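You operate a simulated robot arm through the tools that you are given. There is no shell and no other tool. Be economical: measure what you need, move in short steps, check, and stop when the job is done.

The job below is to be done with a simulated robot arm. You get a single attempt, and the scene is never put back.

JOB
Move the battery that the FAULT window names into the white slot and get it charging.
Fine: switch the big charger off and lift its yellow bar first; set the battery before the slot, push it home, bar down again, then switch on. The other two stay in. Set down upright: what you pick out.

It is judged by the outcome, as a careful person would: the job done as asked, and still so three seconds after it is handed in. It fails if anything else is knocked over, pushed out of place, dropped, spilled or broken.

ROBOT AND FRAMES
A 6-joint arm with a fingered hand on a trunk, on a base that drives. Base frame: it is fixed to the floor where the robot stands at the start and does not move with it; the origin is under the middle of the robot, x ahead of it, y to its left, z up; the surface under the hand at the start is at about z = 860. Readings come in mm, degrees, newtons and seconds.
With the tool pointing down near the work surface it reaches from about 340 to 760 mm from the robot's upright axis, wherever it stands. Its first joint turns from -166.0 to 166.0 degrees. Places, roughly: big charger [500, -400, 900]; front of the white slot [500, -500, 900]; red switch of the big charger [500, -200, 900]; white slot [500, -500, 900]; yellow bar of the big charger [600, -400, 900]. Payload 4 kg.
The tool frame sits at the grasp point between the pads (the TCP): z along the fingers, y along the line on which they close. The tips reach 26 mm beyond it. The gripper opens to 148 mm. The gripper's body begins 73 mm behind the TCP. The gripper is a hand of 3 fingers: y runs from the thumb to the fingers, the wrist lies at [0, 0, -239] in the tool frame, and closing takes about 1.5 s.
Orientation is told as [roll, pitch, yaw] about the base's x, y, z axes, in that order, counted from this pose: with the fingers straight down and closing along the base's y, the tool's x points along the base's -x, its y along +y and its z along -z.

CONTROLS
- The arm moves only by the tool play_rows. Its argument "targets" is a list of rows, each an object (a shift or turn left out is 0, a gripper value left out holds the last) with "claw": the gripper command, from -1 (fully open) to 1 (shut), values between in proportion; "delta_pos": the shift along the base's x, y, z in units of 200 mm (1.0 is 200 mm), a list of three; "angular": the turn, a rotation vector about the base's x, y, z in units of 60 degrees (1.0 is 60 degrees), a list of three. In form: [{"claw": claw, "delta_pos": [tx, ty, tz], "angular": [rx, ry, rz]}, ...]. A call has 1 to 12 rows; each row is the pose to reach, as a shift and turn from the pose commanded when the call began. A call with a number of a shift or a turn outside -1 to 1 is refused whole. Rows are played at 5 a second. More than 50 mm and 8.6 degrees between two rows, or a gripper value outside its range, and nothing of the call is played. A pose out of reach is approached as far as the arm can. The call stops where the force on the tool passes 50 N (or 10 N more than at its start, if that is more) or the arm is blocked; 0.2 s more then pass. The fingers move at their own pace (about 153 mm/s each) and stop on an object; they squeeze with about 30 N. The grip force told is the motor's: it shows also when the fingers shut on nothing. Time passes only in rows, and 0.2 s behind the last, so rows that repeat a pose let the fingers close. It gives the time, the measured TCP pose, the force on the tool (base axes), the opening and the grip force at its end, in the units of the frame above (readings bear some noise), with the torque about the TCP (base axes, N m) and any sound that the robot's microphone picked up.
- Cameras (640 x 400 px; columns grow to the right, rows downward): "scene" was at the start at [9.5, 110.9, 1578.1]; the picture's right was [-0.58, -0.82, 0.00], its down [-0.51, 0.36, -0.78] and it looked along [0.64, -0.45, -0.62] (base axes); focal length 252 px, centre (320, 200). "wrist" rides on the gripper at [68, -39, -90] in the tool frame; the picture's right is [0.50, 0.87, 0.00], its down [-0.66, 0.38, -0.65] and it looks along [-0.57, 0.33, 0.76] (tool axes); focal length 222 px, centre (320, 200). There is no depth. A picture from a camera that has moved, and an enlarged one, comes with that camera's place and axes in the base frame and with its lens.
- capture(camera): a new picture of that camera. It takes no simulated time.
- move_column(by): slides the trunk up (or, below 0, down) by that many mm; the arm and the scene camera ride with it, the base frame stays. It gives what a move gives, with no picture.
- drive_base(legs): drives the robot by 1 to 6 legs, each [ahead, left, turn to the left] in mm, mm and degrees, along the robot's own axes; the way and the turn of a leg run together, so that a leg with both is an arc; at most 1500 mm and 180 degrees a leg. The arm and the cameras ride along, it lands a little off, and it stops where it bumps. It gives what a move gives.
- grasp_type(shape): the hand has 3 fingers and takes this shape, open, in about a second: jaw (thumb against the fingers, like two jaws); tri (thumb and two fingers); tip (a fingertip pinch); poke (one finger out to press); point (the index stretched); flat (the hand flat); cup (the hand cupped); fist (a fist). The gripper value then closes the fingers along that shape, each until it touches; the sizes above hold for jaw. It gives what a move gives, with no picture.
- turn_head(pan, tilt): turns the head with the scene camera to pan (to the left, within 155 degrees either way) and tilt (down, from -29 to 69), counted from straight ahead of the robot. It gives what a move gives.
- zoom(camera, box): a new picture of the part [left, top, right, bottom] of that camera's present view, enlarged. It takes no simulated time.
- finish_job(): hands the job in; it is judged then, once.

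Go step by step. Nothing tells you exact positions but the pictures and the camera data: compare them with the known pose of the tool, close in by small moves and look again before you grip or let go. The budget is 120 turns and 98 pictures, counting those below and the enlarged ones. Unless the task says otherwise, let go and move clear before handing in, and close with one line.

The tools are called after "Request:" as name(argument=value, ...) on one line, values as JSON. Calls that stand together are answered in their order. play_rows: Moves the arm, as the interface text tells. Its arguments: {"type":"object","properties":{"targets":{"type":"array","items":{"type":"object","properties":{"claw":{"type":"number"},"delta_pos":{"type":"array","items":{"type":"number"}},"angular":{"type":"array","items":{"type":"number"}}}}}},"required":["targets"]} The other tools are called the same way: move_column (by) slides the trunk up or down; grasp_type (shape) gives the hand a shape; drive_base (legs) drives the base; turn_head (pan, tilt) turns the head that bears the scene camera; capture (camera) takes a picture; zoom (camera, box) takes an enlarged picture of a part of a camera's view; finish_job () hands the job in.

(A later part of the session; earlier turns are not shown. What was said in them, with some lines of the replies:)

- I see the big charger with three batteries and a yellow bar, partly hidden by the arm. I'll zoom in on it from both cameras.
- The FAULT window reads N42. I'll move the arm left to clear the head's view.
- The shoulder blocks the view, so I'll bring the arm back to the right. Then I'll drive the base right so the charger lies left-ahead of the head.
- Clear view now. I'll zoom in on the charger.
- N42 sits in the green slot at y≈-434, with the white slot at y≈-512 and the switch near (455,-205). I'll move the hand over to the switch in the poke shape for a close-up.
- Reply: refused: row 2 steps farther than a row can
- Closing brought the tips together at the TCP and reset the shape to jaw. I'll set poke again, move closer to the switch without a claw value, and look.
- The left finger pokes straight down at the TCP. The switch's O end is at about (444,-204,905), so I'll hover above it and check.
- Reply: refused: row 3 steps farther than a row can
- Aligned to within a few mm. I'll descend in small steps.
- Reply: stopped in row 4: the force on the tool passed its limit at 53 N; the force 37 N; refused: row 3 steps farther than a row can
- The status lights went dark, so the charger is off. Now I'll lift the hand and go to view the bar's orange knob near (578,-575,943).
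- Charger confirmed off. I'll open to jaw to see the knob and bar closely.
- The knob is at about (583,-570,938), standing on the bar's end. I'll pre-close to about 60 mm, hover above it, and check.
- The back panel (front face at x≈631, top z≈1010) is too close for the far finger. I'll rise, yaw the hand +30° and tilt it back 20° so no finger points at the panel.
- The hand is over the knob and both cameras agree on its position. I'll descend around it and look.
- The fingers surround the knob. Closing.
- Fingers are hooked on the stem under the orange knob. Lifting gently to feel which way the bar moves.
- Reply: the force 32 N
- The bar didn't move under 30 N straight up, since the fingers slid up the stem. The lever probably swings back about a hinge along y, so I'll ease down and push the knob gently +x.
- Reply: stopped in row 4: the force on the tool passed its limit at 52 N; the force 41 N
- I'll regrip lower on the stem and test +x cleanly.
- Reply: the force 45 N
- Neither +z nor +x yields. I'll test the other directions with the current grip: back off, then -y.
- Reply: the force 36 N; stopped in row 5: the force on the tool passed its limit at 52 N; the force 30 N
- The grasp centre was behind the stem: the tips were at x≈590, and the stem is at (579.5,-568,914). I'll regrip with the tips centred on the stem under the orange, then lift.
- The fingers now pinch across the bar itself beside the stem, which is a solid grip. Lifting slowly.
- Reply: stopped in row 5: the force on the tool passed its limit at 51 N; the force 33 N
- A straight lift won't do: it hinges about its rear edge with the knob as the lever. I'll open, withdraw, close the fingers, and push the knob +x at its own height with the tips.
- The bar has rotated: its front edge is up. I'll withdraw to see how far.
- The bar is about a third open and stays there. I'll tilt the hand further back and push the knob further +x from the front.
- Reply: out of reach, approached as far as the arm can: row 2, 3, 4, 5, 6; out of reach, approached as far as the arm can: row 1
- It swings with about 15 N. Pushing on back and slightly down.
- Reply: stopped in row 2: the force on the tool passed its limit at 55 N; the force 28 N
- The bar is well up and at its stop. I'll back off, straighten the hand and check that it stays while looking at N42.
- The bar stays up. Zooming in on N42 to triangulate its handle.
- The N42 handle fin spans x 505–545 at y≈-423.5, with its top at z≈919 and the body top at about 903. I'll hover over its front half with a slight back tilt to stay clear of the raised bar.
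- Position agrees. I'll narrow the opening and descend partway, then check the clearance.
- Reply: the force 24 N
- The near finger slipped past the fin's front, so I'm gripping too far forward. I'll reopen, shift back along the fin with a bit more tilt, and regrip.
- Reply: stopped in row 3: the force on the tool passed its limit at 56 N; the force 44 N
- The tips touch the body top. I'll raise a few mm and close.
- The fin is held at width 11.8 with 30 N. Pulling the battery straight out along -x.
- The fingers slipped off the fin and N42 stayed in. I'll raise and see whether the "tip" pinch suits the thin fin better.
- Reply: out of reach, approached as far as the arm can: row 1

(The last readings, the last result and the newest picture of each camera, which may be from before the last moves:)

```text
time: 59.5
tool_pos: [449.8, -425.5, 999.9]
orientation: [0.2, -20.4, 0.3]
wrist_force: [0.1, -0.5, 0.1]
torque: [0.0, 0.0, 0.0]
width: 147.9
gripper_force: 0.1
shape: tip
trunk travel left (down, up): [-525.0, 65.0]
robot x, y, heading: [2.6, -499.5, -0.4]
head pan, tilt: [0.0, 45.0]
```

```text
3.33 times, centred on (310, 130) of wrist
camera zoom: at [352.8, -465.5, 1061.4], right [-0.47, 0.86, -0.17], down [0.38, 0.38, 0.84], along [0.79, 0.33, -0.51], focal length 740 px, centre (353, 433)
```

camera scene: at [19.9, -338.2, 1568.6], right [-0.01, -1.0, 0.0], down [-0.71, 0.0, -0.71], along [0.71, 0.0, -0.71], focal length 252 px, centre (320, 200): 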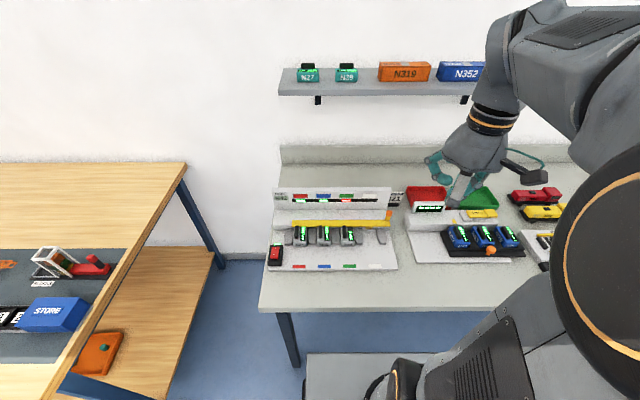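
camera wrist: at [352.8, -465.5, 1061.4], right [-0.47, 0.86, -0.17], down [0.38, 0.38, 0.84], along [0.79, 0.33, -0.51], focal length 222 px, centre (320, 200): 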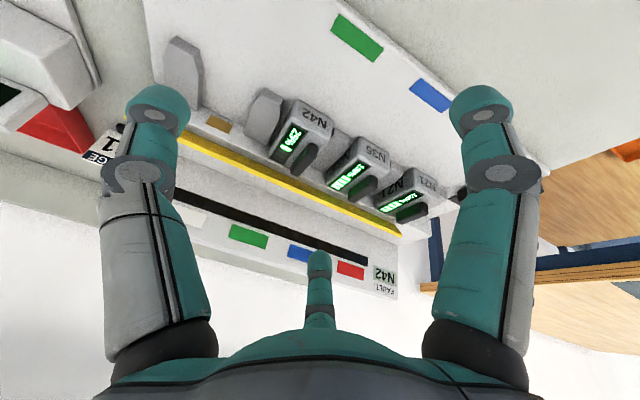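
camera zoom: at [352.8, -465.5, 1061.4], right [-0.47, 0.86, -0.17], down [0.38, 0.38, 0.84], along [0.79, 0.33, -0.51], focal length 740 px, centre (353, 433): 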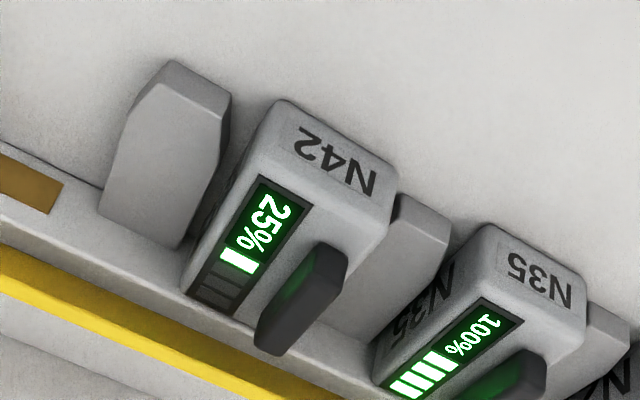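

The fin is only about 10 mm tall, too low for the round tips to pinch. Instead I'll use a single "poke" finger, set it behind the fin and hook the battery out.

Request:
grasp_type(shape="poke")

Request:
play_rows(targets=[{"delta_pos": [0.12, 0.005, 0.02], "angular": [0, 0.08, 0]}, {"delta_pos": [0.25, 0.01, 0.03], "angular": [0, 0.16, 0]}, {"delta_pos": [0.38, 0.02, 0], "angular": [0, 0.25, 0]}, {"delta_pos": [0.5, 0.02, -0.05], "angular": [0, 0.25, 0]}, {"delta_pos": [0.515, 0.02, -0.12], "angular": [0, 0.25, 0]}, {"delta_pos": [0.515, 0.02, -0.12], "angular": [0, 0.25, 0]}])

Request:
capture(camera="wrist")

Request:
zoom(camera="scene", box=[310, 190, 390, 254])

```text
time: 60.4
tool_pos: [447.6, -425.4, 1000.2]
orientation: [0.2, -20.4, 0.3]
wrist_force: [-0.2, 0.6, 0.1]
torque: [-0.02, -0.01, -0.01]
width: 0.0
gripper_force: 0.1
shape: poke
trunk travel left (down, up): [-525.0, 65.0]
robot x, y, heading: [-5.4, -499.6, -0.5]
head pan, tilt: [0.0, 45.0]
```

```text
time: 61.8
tool_pos: [552.1, -421.3, 973.9]
orientation: [0.3, -5.5, 0.2]
wrist_force: [0.3, 0.4, 0.0]
torque: [0.01, -0.05, -0.03]
width: 0.3
gripper_force: 0.1
shape: poke
trunk travel left (down, up): [-525.0, 65.0]
robot x, y, heading: [-2.1, -496.5, -0.5]
head pan, tilt: [0.0, 45.0]
```

```text
23 pictures are left
camera wrist: at [475.5, -462.6, 1058.8], right [-0.5, 0.86, -0.04], down [0.59, 0.38, 0.71], along [0.63, 0.33, -0.7], focal length 222 px, centre (320, 200)
```

wrist: 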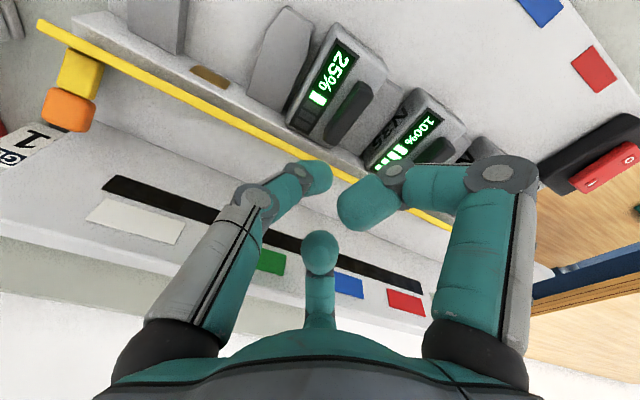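

```text
6.25 times, centred on (350, 222) of scene
camera zoom: at [19.9, -338.9, 1568.6], right [-0.01, -1.0, 0.0], down [-0.71, 0.01, -0.71], along [0.71, -0.01, -0.71], focal length 1576 px, centre (132, 62)
```

zoom: 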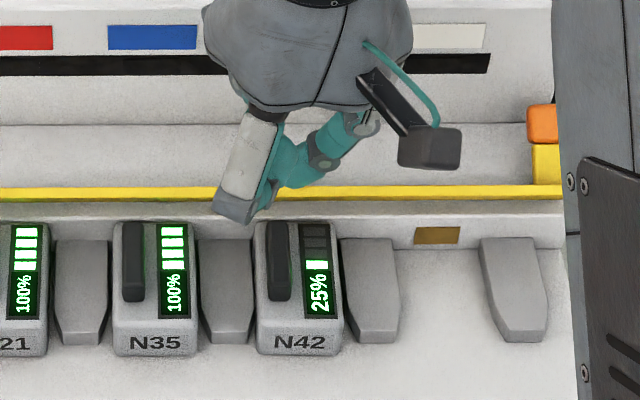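

Not enough room between the fin and the raised bar for the finger. I'll go back to the jaw pinch, but lower and centred on the fin, since the last one was 5 mm too high.

Request:
play_rows(targets=[{"delta_pos": [-0.1, 0, 0.2]}, {"delta_pos": [-0.3, 0, 0.3]}, {"delta_pos": [-0.5, 0, 0.3], "angular": [0, -0.1, 0]}, {"delta_pos": [-0.6, 0, 0.3], "angular": [0, -0.18, 0]}])

Request:
grasp_type(shape="jaw")

Request:
play_rows(targets=[{"claw": 0.55}, {"claw": 0.55}, {"claw": 0.55}])

```text
time: 62.8
tool_pos: [430.5, -421.9, 1035.8]
orientation: [0.3, -16.2, 0.3]
wrist_force: [-0.3, -0.5, 0.0]
torque: [0.02, -0.03, -0.02]
width: 0.0
gripper_force: 0.2
shape: poke
trunk travel left (down, up): [-525.0, 65.0]
robot x, y, heading: [-2.2, -502.7, -0.4]
head pan, tilt: [0.0, 45.0]
```

```text
time: 63.7
tool_pos: [431.7, -422.6, 1035.8]
orientation: [0.4, -16.2, 0.1]
wrist_force: [-0.9, 0.1, 0.2]
torque: [0.0, 0.0, 0.0]
width: 147.9
gripper_force: 0.1
shape: jaw
trunk travel left (down, up): [-525.0, 65.0]
robot x, y, heading: [-3.4, -500.0, -0.4]
head pan, tilt: [0.0, 45.0]
```

```text
time: 64.5
tool_pos: [431.3, -421.1, 1035.5]
orientation: [0.3, -16.1, 0.3]
wrist_force: [0.7, -0.2, -0.2]
torque: [-0.02, -0.01, -0.03]
width: 33.8
gripper_force: 0.1
shape: jaw
trunk travel left (down, up): [-525.0, 65.0]
robot x, y, heading: [1.3, -498.3, -0.2]
head pan, tilt: [0.0, 45.0]
```

Request:
play_rows(targets=[{"delta_pos": [0.15, 0, -0.1]}, {"delta_pos": [0.3, 0, -0.2]}, {"delta_pos": [0.435, 0, -0.3]}, {"delta_pos": [0.435, 0, -0.4]}, {"delta_pos": [0.435, 0, -0.46]}, {"delta_pos": [0.435, 0, -0.485]}, {"delta_pos": [0.435, 0, -0.49]}])

Request:
play_rows(targets=[{"claw": 0.7}, {"claw": 0.8}, {"claw": 0.9}, {"claw": 1}, {"claw": 1}, {"claw": 1}])

Request:
zoom(camera="wrist", box=[180, 60, 460, 260])

```text
time: 66.1
tool_pos: [518.6, -421.5, 938.4]
orientation: [0.2, -16.3, 0.2]
wrist_force: [-1.1, 1.6, 8.9]
torque: [0.12, -0.17, 0.04]
width: 34.5
gripper_force: 0.1
shape: jaw
trunk travel left (down, up): [-525.0, 65.0]
robot x, y, heading: [-2.1, -500.4, -0.5]
head pan, tilt: [0.0, 45.0]
```

```text
time: 67.5
tool_pos: [518.8, -421.4, 937.6]
orientation: [0.3, -16.3, 0.2]
wrist_force: [-1.3, 1.5, -0.7]
torque: [0.03, -0.03, -0.02]
width: 10.9
gripper_force: 30.3
shape: jaw
trunk travel left (down, up): [-525.0, 65.0]
robot x, y, heading: [-4.5, -500.1, -0.4]
head pan, tilt: [0.0, 45.0]
```

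```text
2.00 times, centred on (320, 160) of wrist
camera zoom: at [427.9, -461.6, 1006.2], right [-0.48, 0.86, -0.14], down [0.45, 0.38, 0.81], along [0.75, 0.33, -0.57], focal length 444 px, centre (320, 280)
```

zoom: 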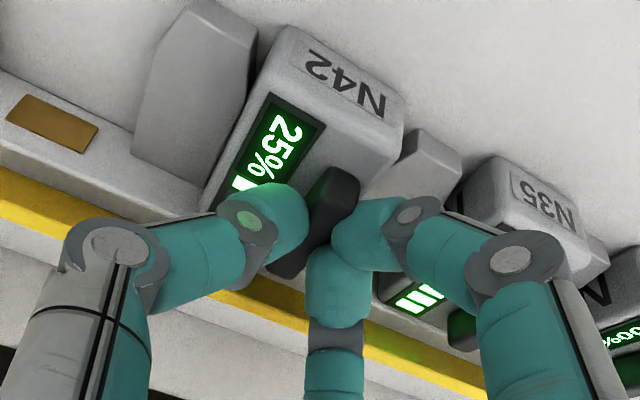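

Textbook grip now: thumb on one side, two fingers on the other, no residual force. Pulling out slowly.

Request:
play_rows(targets=[{"delta_pos": [-0.03, 0, 0]}, {"delta_pos": [-0.06, 0, 0]}, {"delta_pos": [-0.1, 0, 0]}, {"delta_pos": [-0.15, 0, 0]}, {"delta_pos": [-0.2, 0, 0]}, {"delta_pos": [-0.25, 0, 0]}, {"delta_pos": [-0.3, 0, 0]}, {"delta_pos": [-0.35, 0, 0]}, {"delta_pos": [-0.38, 0, 0]}])

Request:
zoom(camera="wrist", box=[180, 60, 460, 260])

```text
time: 69.5
tool_pos: [444.3, -422.5, 939.8]
orientation: [0.4, -16.1, 0.2]
wrist_force: [0.2, 0.2, 0.8]
torque: [0.04, 0.0, -0.02]
width: 11.0
gripper_force: 30.4
shape: jaw
trunk travel left (down, up): [-525.0, 65.0]
robot x, y, heading: [-2.3, -498.5, -0.5]
head pan, tilt: [0.0, 45.0]
```

```text
2.00 times, centred on (320, 160) of wrist
camera zoom: at [352.2, -462.1, 1006.7], right [-0.48, 0.86, -0.14], down [0.44, 0.38, 0.81], along [0.75, 0.33, -0.57], focal length 444 px, centre (320, 280)
```

zoom: 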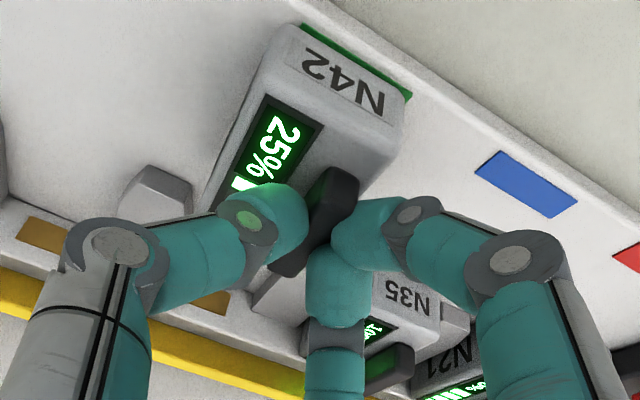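

It came out cleanly. Lifting 16 mm and shifting 77 mm toward the white slot.

Request:
play_rows(targets=[{"delta_pos": [0, 0, 0.03]}, {"delta_pos": [0, 0, 0.06]}, {"delta_pos": [0, 0, 0.09]}, {"delta_pos": [0, -0.08, 0.09]}, {"delta_pos": [0, -0.16, 0.09]}, {"delta_pos": [0, -0.24, 0.09]}, {"delta_pos": [0, -0.32, 0.09]}, {"delta_pos": [0, -0.385, 0.09]}, {"delta_pos": [0, -0.385, 0.09]}])

Request:
zoom(camera="wrist", box=[140, 20, 460, 260])

Request:
zoom(camera="scene", box=[300, 180, 428, 280])

```text
time: 71.5
tool_pos: [442.9, -498.4, 958.2]
orientation: [0.3, -16.2, 0.1]
wrist_force: [0.2, 1.5, -1.4]
torque: [0.04, 0.05, 0.01]
width: 11.0
gripper_force: 30.1
shape: jaw
trunk travel left (down, up): [-525.0, 65.0]
robot x, y, heading: [-0.4, -501.4, -0.5]
head pan, tilt: [0.0, 45.0]
```

```text
1.67 times, centred on (300, 140) of wrist
camera zoom: at [351.5, -539.7, 1025.7], right [-0.48, 0.86, -0.14], down [0.45, 0.38, 0.81], along [0.75, 0.33, -0.57], focal length 370 px, centre (353, 300)
```

zoom: 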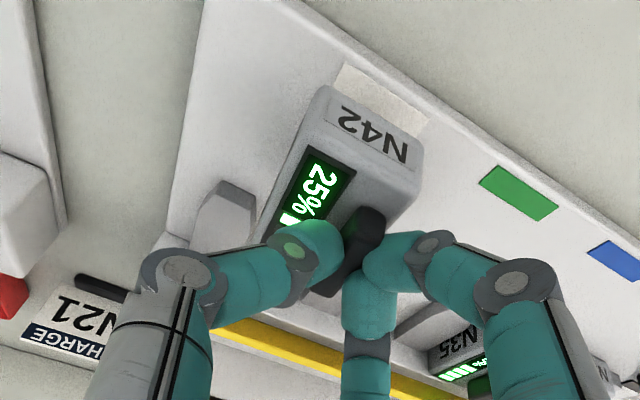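

```text
4.00 times, centred on (364, 230) of scene
camera zoom: at [19.9, -339.0, 1568.6], right [-0.01, -1.0, 0.0], down [-0.71, 0.01, -0.71], along [0.71, -0.01, -0.71], focal length 1009 px, centre (144, 80)
```

zoom: 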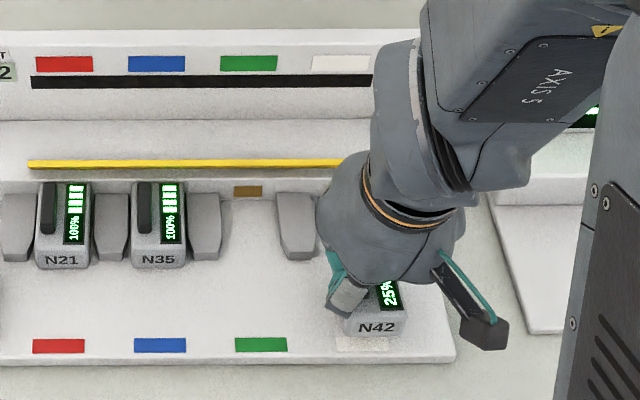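

The battery looks yawed about 5° in the grip. I'll counter-rotate, lower it to the plate and check alignment with the slot.

Request:
play_rows(targets=[{"delta_pos": [0, -0.003, 0], "angular": [0, 0, -0.08]}, {"delta_pos": [0, -0.003, -0.04], "angular": [0, 0, -0.08]}, {"delta_pos": [0, -0.003, -0.07], "angular": [0, 0, -0.08]}, {"delta_pos": [0, -0.003, -0.085], "angular": [0, 0, -0.08]}, {"delta_pos": [0, -0.003, -0.093], "angular": [0, 0, -0.08]}])

Request:
zoom(camera="wrist", box=[140, 20, 460, 260])

```text
time: 72.7
tool_pos: [443.4, -498.6, 940.1]
orientation: [0.3, -16.2, -4.7]
wrist_force: [0.9, 0.7, -1.3]
torque: [0.04, 0.0, -0.01]
width: 11.0
gripper_force: 30.0
shape: jaw
trunk travel left (down, up): [-525.0, 65.0]
robot x, y, heading: [1.3, -501.3, -0.4]
head pan, tilt: [0.0, 45.0]
```

```text
1.67 times, centred on (300, 140) of wrist
camera zoom: at [349.1, -532.0, 1006.9], right [-0.41, 0.9, -0.14], down [0.47, 0.34, 0.81], along [0.78, 0.27, -0.57], focal length 370 px, centre (353, 300)
```

zoom: 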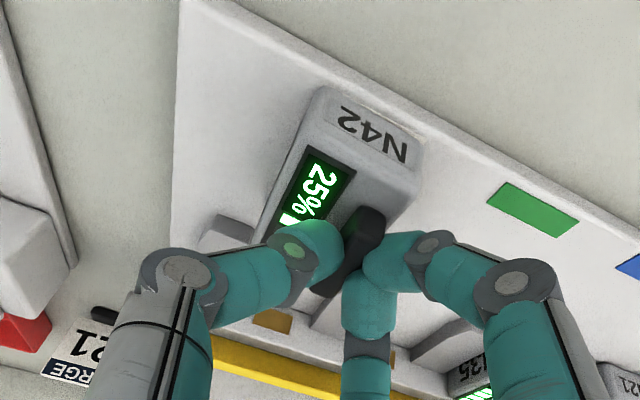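

Request:
zoom(camera="scene", box=[340, 200, 420, 280])

```text
5.00 times, centred on (380, 240) of scene
camera zoom: at [19.9, -338.9, 1568.6], right [-0.01, -1.0, 0.0], down [-0.71, 0.01, -0.71], along [0.71, -0.01, -0.71], focal length 1261 px, centre (20, 0)
```

zoom: 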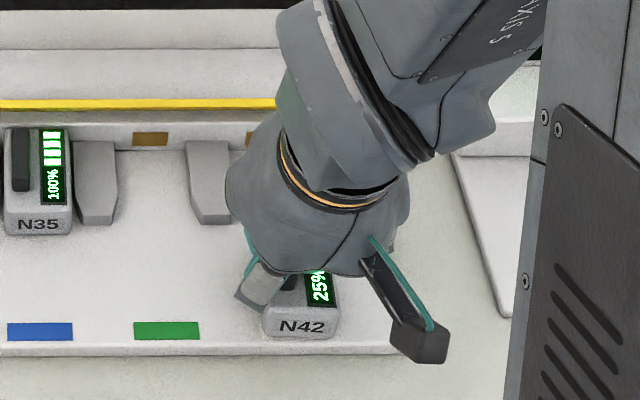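

The battery front centre is at y≈-517 and the slot centre is at about -513. I'll shift it +4.5 mm in y, trim yaw, lower it to the plate, then slide it in.

Request:
play_rows(targets=[{"delta_pos": [0, 0.0225, 0], "angular": [0, 0, 0.02]}, {"delta_pos": [0, 0.0225, -0.007], "angular": [0, 0, 0.02]}, {"delta_pos": [0.05, 0.0225, -0.007], "angular": [0, 0, 0.02]}, {"delta_pos": [0.1, 0.0225, -0.007], "angular": [0, 0, 0.02]}, {"delta_pos": [0.14, 0.0225, -0.007], "angular": [0, 0, 0.02]}])

Request:
zoom(camera="wrist", box=[140, 20, 460, 260])

```text
time: 73.9
tool_pos: [471.8, -495.4, 937.1]
orientation: [0.2, -16.2, -3.5]
wrist_force: [-1.6, 0.4, 3.6]
torque: [0.03, -0.08, -0.02]
width: 10.9
gripper_force: 29.8
shape: jaw
trunk travel left (down, up): [-525.0, 65.0]
robot x, y, heading: [-3.7, -501.8, -0.3]
head pan, tilt: [0.0, 45.0]
```

```text
1.67 times, centred on (300, 140) of wrist
camera zoom: at [378.1, -530.1, 1005.1], right [-0.43, 0.89, -0.14], down [0.47, 0.35, 0.81], along [0.77, 0.29, -0.57], focal length 370 px, centre (353, 300)
```

zoom: 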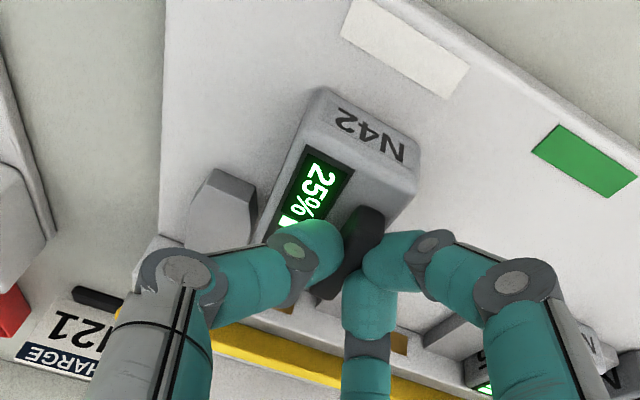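

Entering the slot with no side force. Sliding on.

Request:
play_rows(targets=[{"delta_pos": [0.03, 0, 0], "angular": [0, 0, 0.015]}, {"delta_pos": [0.06, 0, 0], "angular": [0, 0, 0.02]}, {"delta_pos": [0.09, 0, 0], "angular": [0, 0, 0.02]}, {"delta_pos": [0.12, 0, 0], "angular": [0, 0, 0.02]}, {"delta_pos": [0.15, 0, 0], "angular": [0, 0, 0.02]}, {"delta_pos": [0.18, 0, 0], "angular": [0, 0, 0.02]}, {"delta_pos": [0.2, 0, 0], "angular": [0, 0, 0.02]}, {"delta_pos": [0.22, 0, 0], "angular": [0, 0, 0.02]}])

Request:
zoom(camera="wrist", box=[140, 20, 460, 260])

```text
time: 75.7
tool_pos: [514.4, -494.0, 937.9]
orientation: [0.3, -16.3, -2.3]
wrist_force: [-2.1, 0.2, 4.2]
torque: [0.06, -0.01, 0.01]
width: 10.9
gripper_force: 30.2
shape: jaw
trunk travel left (down, up): [-525.0, 65.0]
robot x, y, heading: [-2.9, -500.7, -0.5]
head pan, tilt: [0.0, 45.0]
```

```text
1.67 times, centred on (300, 140) of wrist
camera zoom: at [421.5, -530.9, 1005.0], right [-0.45, 0.88, -0.14], down [0.46, 0.36, 0.81], along [0.77, 0.3, -0.57], focal length 370 px, centre (353, 300)
```

zoom: 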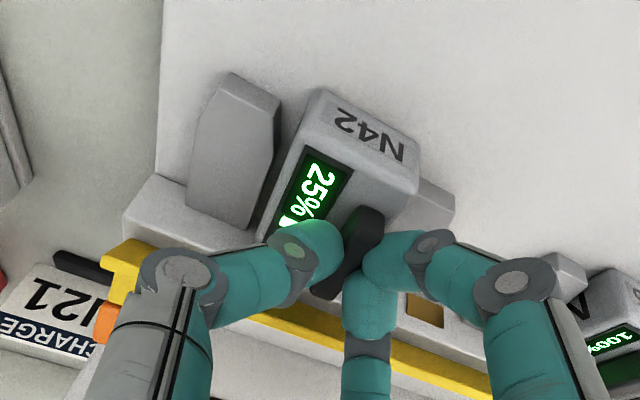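

Nearly home. A few more mm until it seats.

Request:
play_rows(targets=[{"delta_pos": [0.012, 0, 0]}, {"delta_pos": [0.024, 0, 0]}, {"delta_pos": [0.034, 0, 0]}, {"delta_pos": [0.042, 0, 0]}, {"delta_pos": [0.05, 0, 0]}])

```text
time: 76.9
tool_pos: [521.2, -495.0, 937.5]
orientation: [0.4, -16.1, -2.1]
wrist_force: [-25.2, 4.6, 7.5]
torque: [0.21, 0.45, -0.11]
width: 11.1
gripper_force: 30.5
shape: jaw
trunk travel left (down, up): [-525.0, 65.0]
robot x, y, heading: [-3.4, -499.8, -0.4]
head pan, tilt: [0.0, 45.0]
```

It has bottomed out (25 N). Releasing, rising, and checking.

Request:
play_rows(targets=[{"claw": 0.55, "delta_pos": [-0.01, 0, 0]}, {"claw": 0.55, "delta_pos": [-0.01, 0, 0]}, {"claw": 0.55, "delta_pos": [-0.01, 0, 0.05]}, {"delta_pos": [-0.01, 0, 0.2]}, {"delta_pos": [-0.1, -0.05, 0.35]}, {"delta_pos": [-0.2, -0.2, 0.45]}, {"delta_pos": [-0.3, -0.4, 0.5]}, {"delta_pos": [-0.3, -0.6, 0.5]}])

Request:
zoom(camera="scene", box=[290, 195, 410, 270])

```text
time: 78.7
tool_pos: [465.8, -614.5, 1037.8]
orientation: [0.3, -16.2, -2.1]
wrist_force: [0.7, 0.2, 0.6]
torque: [0.04, -0.02, 0.0]
width: 33.2
gripper_force: 0.1
shape: jaw
trunk travel left (down, up): [-525.0, 65.0]
robot x, y, heading: [-0.1, -497.8, -0.4]
head pan, tilt: [0.0, 45.0]
```

```text
5.33 times, centred on (350, 232) of scene
camera zoom: at [19.6, -339.1, 1568.6], right [-0.01, -1.0, 0.0], down [-0.71, 0.01, -0.71], along [0.71, -0.01, -0.71], focal length 1345 px, centre (160, 27)
```

zoom: 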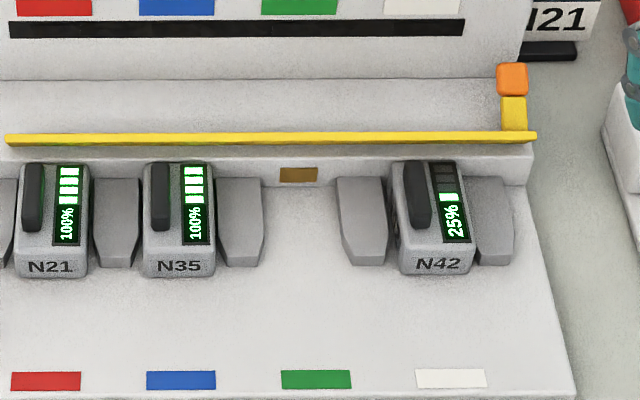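

N42 sits level with the others in the white slot. Now I'll close the fingers, go above the bar's raised edge over the empty green slot, and press it down.

Request:
play_rows(targets=[{"claw": 1, "delta_pos": [0.05, 0.2, 0]}, {"claw": 1, "delta_pos": [0.1, 0.42, 0]}, {"delta_pos": [0.15, 0.64, 0]}, {"delta_pos": [0.25, 0.84, -0.02]}, {"delta_pos": [0.38, 0.9, -0.1]}, {"delta_pos": [0.45, 0.9, -0.2]}, {"delta_pos": [0.46, 0.9, -0.25]}])

Request:
zoom(camera="scene", box=[290, 180, 410, 255])

Request:
zoom(camera="wrist", box=[140, 20, 460, 260])

```text
time: 80.3
tool_pos: [557.4, -434.1, 988.3]
orientation: [0.3, -16.2, -2.4]
wrist_force: [0.3, -0.5, -0.3]
torque: [-0.01, 0.0, 0.0]
width: 0.0
gripper_force: 29.8
shape: jaw
trunk travel left (down, up): [-525.0, 65.0]
robot x, y, heading: [2.2, -496.6, -0.2]
head pan, tilt: [0.0, 45.0]
```

```text
5.33 times, centred on (350, 218) of scene
camera zoom: at [19.9, -338.9, 1568.6], right [-0.01, -1.0, 0.0], down [-0.71, 0.01, -0.71], along [0.71, -0.01, -0.71], focal length 1345 px, centre (160, 107)
```

zoom: 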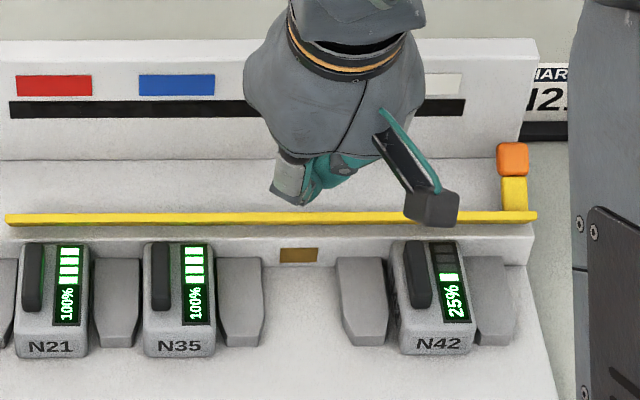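

```text
1.67 times, centred on (300, 140) of wrist
camera zoom: at [464.8, -470.7, 1056.0], right [-0.45, 0.88, -0.14], down [0.46, 0.36, 0.81], along [0.77, 0.3, -0.57], focal length 370 px, centre (353, 300)
```

zoom: 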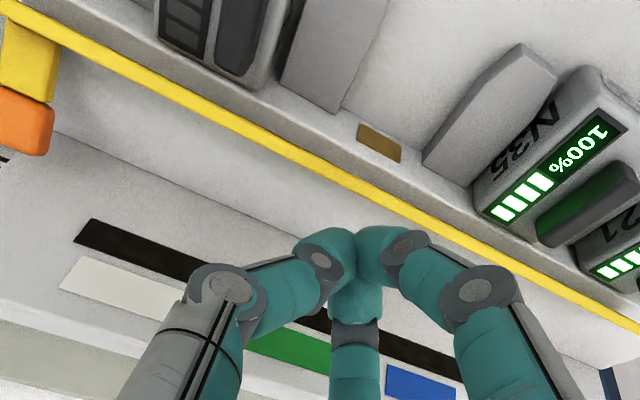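

Aligned over the edge. Pressing down slowly.

Request:
play_rows(targets=[{"delta_pos": [0.01, 0, -0.06]}, {"delta_pos": [0.01, 0, -0.12]}, {"delta_pos": [0.01, 0, -0.16]}, {"delta_pos": [0.01, 0, -0.19]}, {"delta_pos": [0.01, 0, -0.22]}, {"delta_pos": [0.01, 0, -0.25]}, {"delta_pos": [0.0, 0, -0.28]}])

Request:
zoom(camera="scene", box=[290, 180, 410, 255])

```text
time: 81.9
tool_pos: [557.3, -435.2, 931.1]
orientation: [0.4, -16.2, -2.2]
wrist_force: [0.4, 0.1, 0.9]
torque: [0.02, -0.05, -0.05]
width: 0.2
gripper_force: 30.5
shape: jaw
trunk travel left (down, up): [-525.0, 65.0]
robot x, y, heading: [-1.3, -496.2, -0.6]
head pan, tilt: [0.0, 45.0]
```

```text
5.33 times, centred on (350, 218) of scene
camera zoom: at [19.9, -339.1, 1568.6], right [-0.01, -1.0, 0.0], down [-0.71, 0.01, -0.71], along [0.71, -0.01, -0.71], focal length 1345 px, centre (160, 107)
```

zoom: 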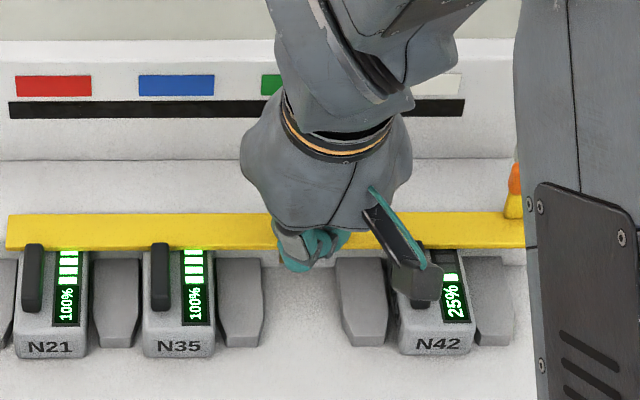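

The bar swung down. A little more to be sure it is fully closed, then rise and look.

Request:
play_rows(targets=[{"delta_pos": [0.0, 0, -0.02]}, {"delta_pos": [0.0, 0, -0.04]}, {"delta_pos": [0.0, 0, -0.06]}, {"delta_pos": [0.0, 0, -0.08]}])

Request:
play_rows(targets=[{"delta_pos": [0, 0, 0.2]}, {"delta_pos": [-0.05, 0, 0.4]}, {"delta_pos": [-0.2, 0.05, 0.5]}, {"delta_pos": [-0.3, 0.2, 0.55], "angular": [0, 0.1, 0]}, {"delta_pos": [-0.4, 0.4, 0.6], "angular": [0, 0.2, 0.02]}, {"delta_pos": [-0.5, 0.6, 0.6], "angular": [0, 0.26, 0.035]}, {"delta_pos": [-0.55, 0.8, 0.6], "angular": [0, 0.27, 0.035]}])

Request:
grasp_type(shape="poke")

Request:
zoom(camera="scene", box=[256, 180, 416, 280])

```text
time: 82.8
tool_pos: [561.1, -437.3, 924.3]
orientation: [0.5, -17.2, -2.3]
wrist_force: [-2.2, -2.2, 26.0]
torque: [0.5, 0.06, 0.04]
width: 0.0
gripper_force: 29.9
shape: jaw
trunk travel left (down, up): [-525.0, 65.0]
robot x, y, heading: [-3.1, -498.2, -0.9]
head pan, tilt: [0.0, 45.0]
stopped in row 4: the force on the tool passed its limit at 53 N (the readings are from after the stop); the commanded pose is now the measured one
```

```text
time: 84.4
tool_pos: [450.5, -275.4, 1039.9]
orientation: [0.0, -0.5, -0.1]
wrist_force: [0.0, 0.8, -0.3]
torque: [0.01, 0.03, 0.02]
width: 0.0
gripper_force: 30.4
shape: jaw
trunk travel left (down, up): [-525.0, 65.0]
robot x, y, heading: [-1.6, -498.8, -0.5]
head pan, tilt: [0.0, 45.0]
```

```text
time: 85.3
tool_pos: [450.0, -276.1, 1040.5]
orientation: [0.1, -0.6, -0.1]
wrist_force: [-0.2, -0.2, -0.1]
torque: [0.01, 0.0, 0.01]
width: 0.0
gripper_force: 0.1
shape: poke
trunk travel left (down, up): [-525.0, 65.0]
robot x, y, heading: [-0.7, -499.6, -0.5]
head pan, tilt: [0.0, 45.0]
```

```text
4.00 times, centred on (336, 230) of scene
camera zoom: at [19.8, -339.0, 1568.5], right [-0.01, -1.0, 0.0], down [-0.71, 0.01, -0.71], along [0.71, -0.01, -0.71], focal length 1009 px, centre (256, 80)
```

zoom: 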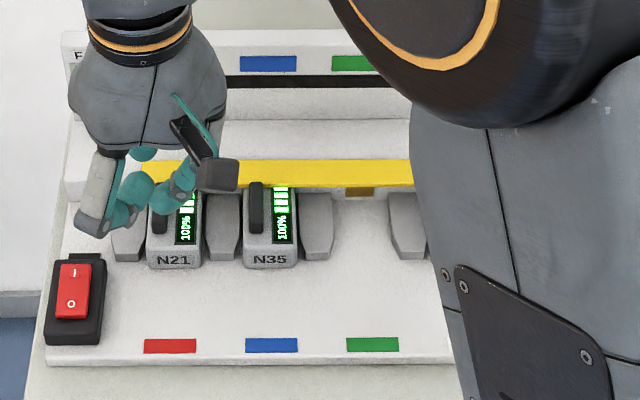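

The bar is fully closed. Now I'll press the "I" end of the switch at about (474,-203).

Request:
play_rows(targets=[{"delta_pos": [0.05, 0.15, -0.1]}, {"delta_pos": [0.1, 0.3, -0.2]}, {"delta_pos": [0.12, 0.365, -0.3]}, {"delta_pos": [0.12, 0.365, -0.42]}, {"delta_pos": [0.12, 0.365, -0.5]}, {"delta_pos": [0.12, 0.365, -0.55]}, {"delta_pos": [0.12, 0.365, -0.58]}, {"delta_pos": [0.12, 0.365, -0.6]}, {"delta_pos": [0.12, 0.365, -0.62]}, {"delta_pos": [0.12, 0.365, -0.64]}])

Request:
play_rows(targets=[{"delta_pos": [0, 0, 0.2]}, {"delta_pos": [0, 0, 0.4]}, {"delta_pos": [0, 0, 0.6]}, {"delta_pos": [-0.1, -0.15, 0.75]}, {"delta_pos": [-0.2, -0.3, 0.9]}, {"delta_pos": [-0.2, -0.5, 0.95]}, {"delta_pos": [-0.2, -0.73, 0.95]}, {"delta_pos": [-0.2, -0.96, 0.95]}])

Request:
play_rows(targets=[{"delta_pos": [0, -0.2, 0]}, {"delta_pos": [0, -0.43, 0]}, {"delta_pos": [0, -0.66, 0]}, {"delta_pos": [0, -0.9, 0]}])

Request:
zoom(camera="scene", box=[256, 180, 416, 280])

```text
time: 87.5
tool_pos: [476.1, -204.2, 916.8]
orientation: [0.3, -0.8, -0.1]
wrist_force: [11.4, -15.6, 41.9]
torque: [0.39, 0.04, -0.11]
width: 0.2
gripper_force: 0.0
shape: poke
trunk travel left (down, up): [-525.0, 65.0]
robot x, y, heading: [-2.6, -497.5, -0.4]
head pan, tilt: [0.0, 45.0]
```

```text
time: 89.3
tool_pos: [431.7, -395.0, 1102.6]
orientation: [0.2, -0.6, -0.1]
wrist_force: [0.1, 0.2, 0.6]
torque: [0.0, -0.03, 0.01]
width: 0.0
gripper_force: 0.1
shape: poke
trunk travel left (down, up): [-525.0, 65.0]
robot x, y, heading: [-0.5, -498.9, -0.3]
head pan, tilt: [0.0, 45.0]
```

```text
time: 90.3
tool_pos: [433.7, -576.0, 1104.9]
orientation: [0.1, -0.4, -0.2]
wrist_force: [-0.5, 1.3, 0.1]
torque: [-0.01, -0.03, 0.01]
width: 0.1
gripper_force: 0.0
shape: poke
trunk travel left (down, up): [-525.0, 65.0]
robot x, y, heading: [0.3, -501.5, -0.7]
head pan, tilt: [0.0, 45.0]
```

```text
4.00 times, centred on (336, 230) of scene
camera zoom: at [19.8, -339.3, 1568.6], right [-0.01, -1.0, 0.0], down [-0.71, 0.01, -0.71], along [0.71, -0.01, -0.71], focal length 1009 px, centre (256, 80)
```

zoom: 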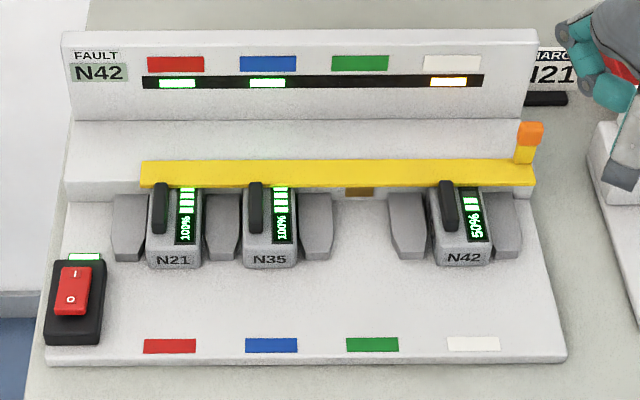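

N42 is charging: the amber light above the white slot is on and its gauge has gone from 25% to 50%. I'll take one overall check.

Request:
capture(camera="scene")

```text
7 pictures are left
camera scene: at [19.8, -339.3, 1568.6], right [-0.01, -1.0, 0.0], down [-0.71, 0.01, -0.71], along [0.71, -0.01, -0.71], focal length 252 px, centre (320, 200)
```

scene: 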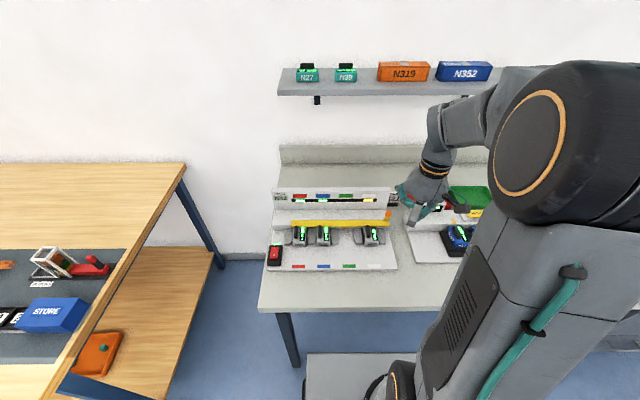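

Everything else that's in view is in place and the hand is clear. Handing in.

Request:
finish_job()

```text
The job is handed in.
```

N42, the battery named in the FAULT window, is seated in the white slot and charging, with the yellow bar down, the charger on, and N21 and N35 left in their slots.
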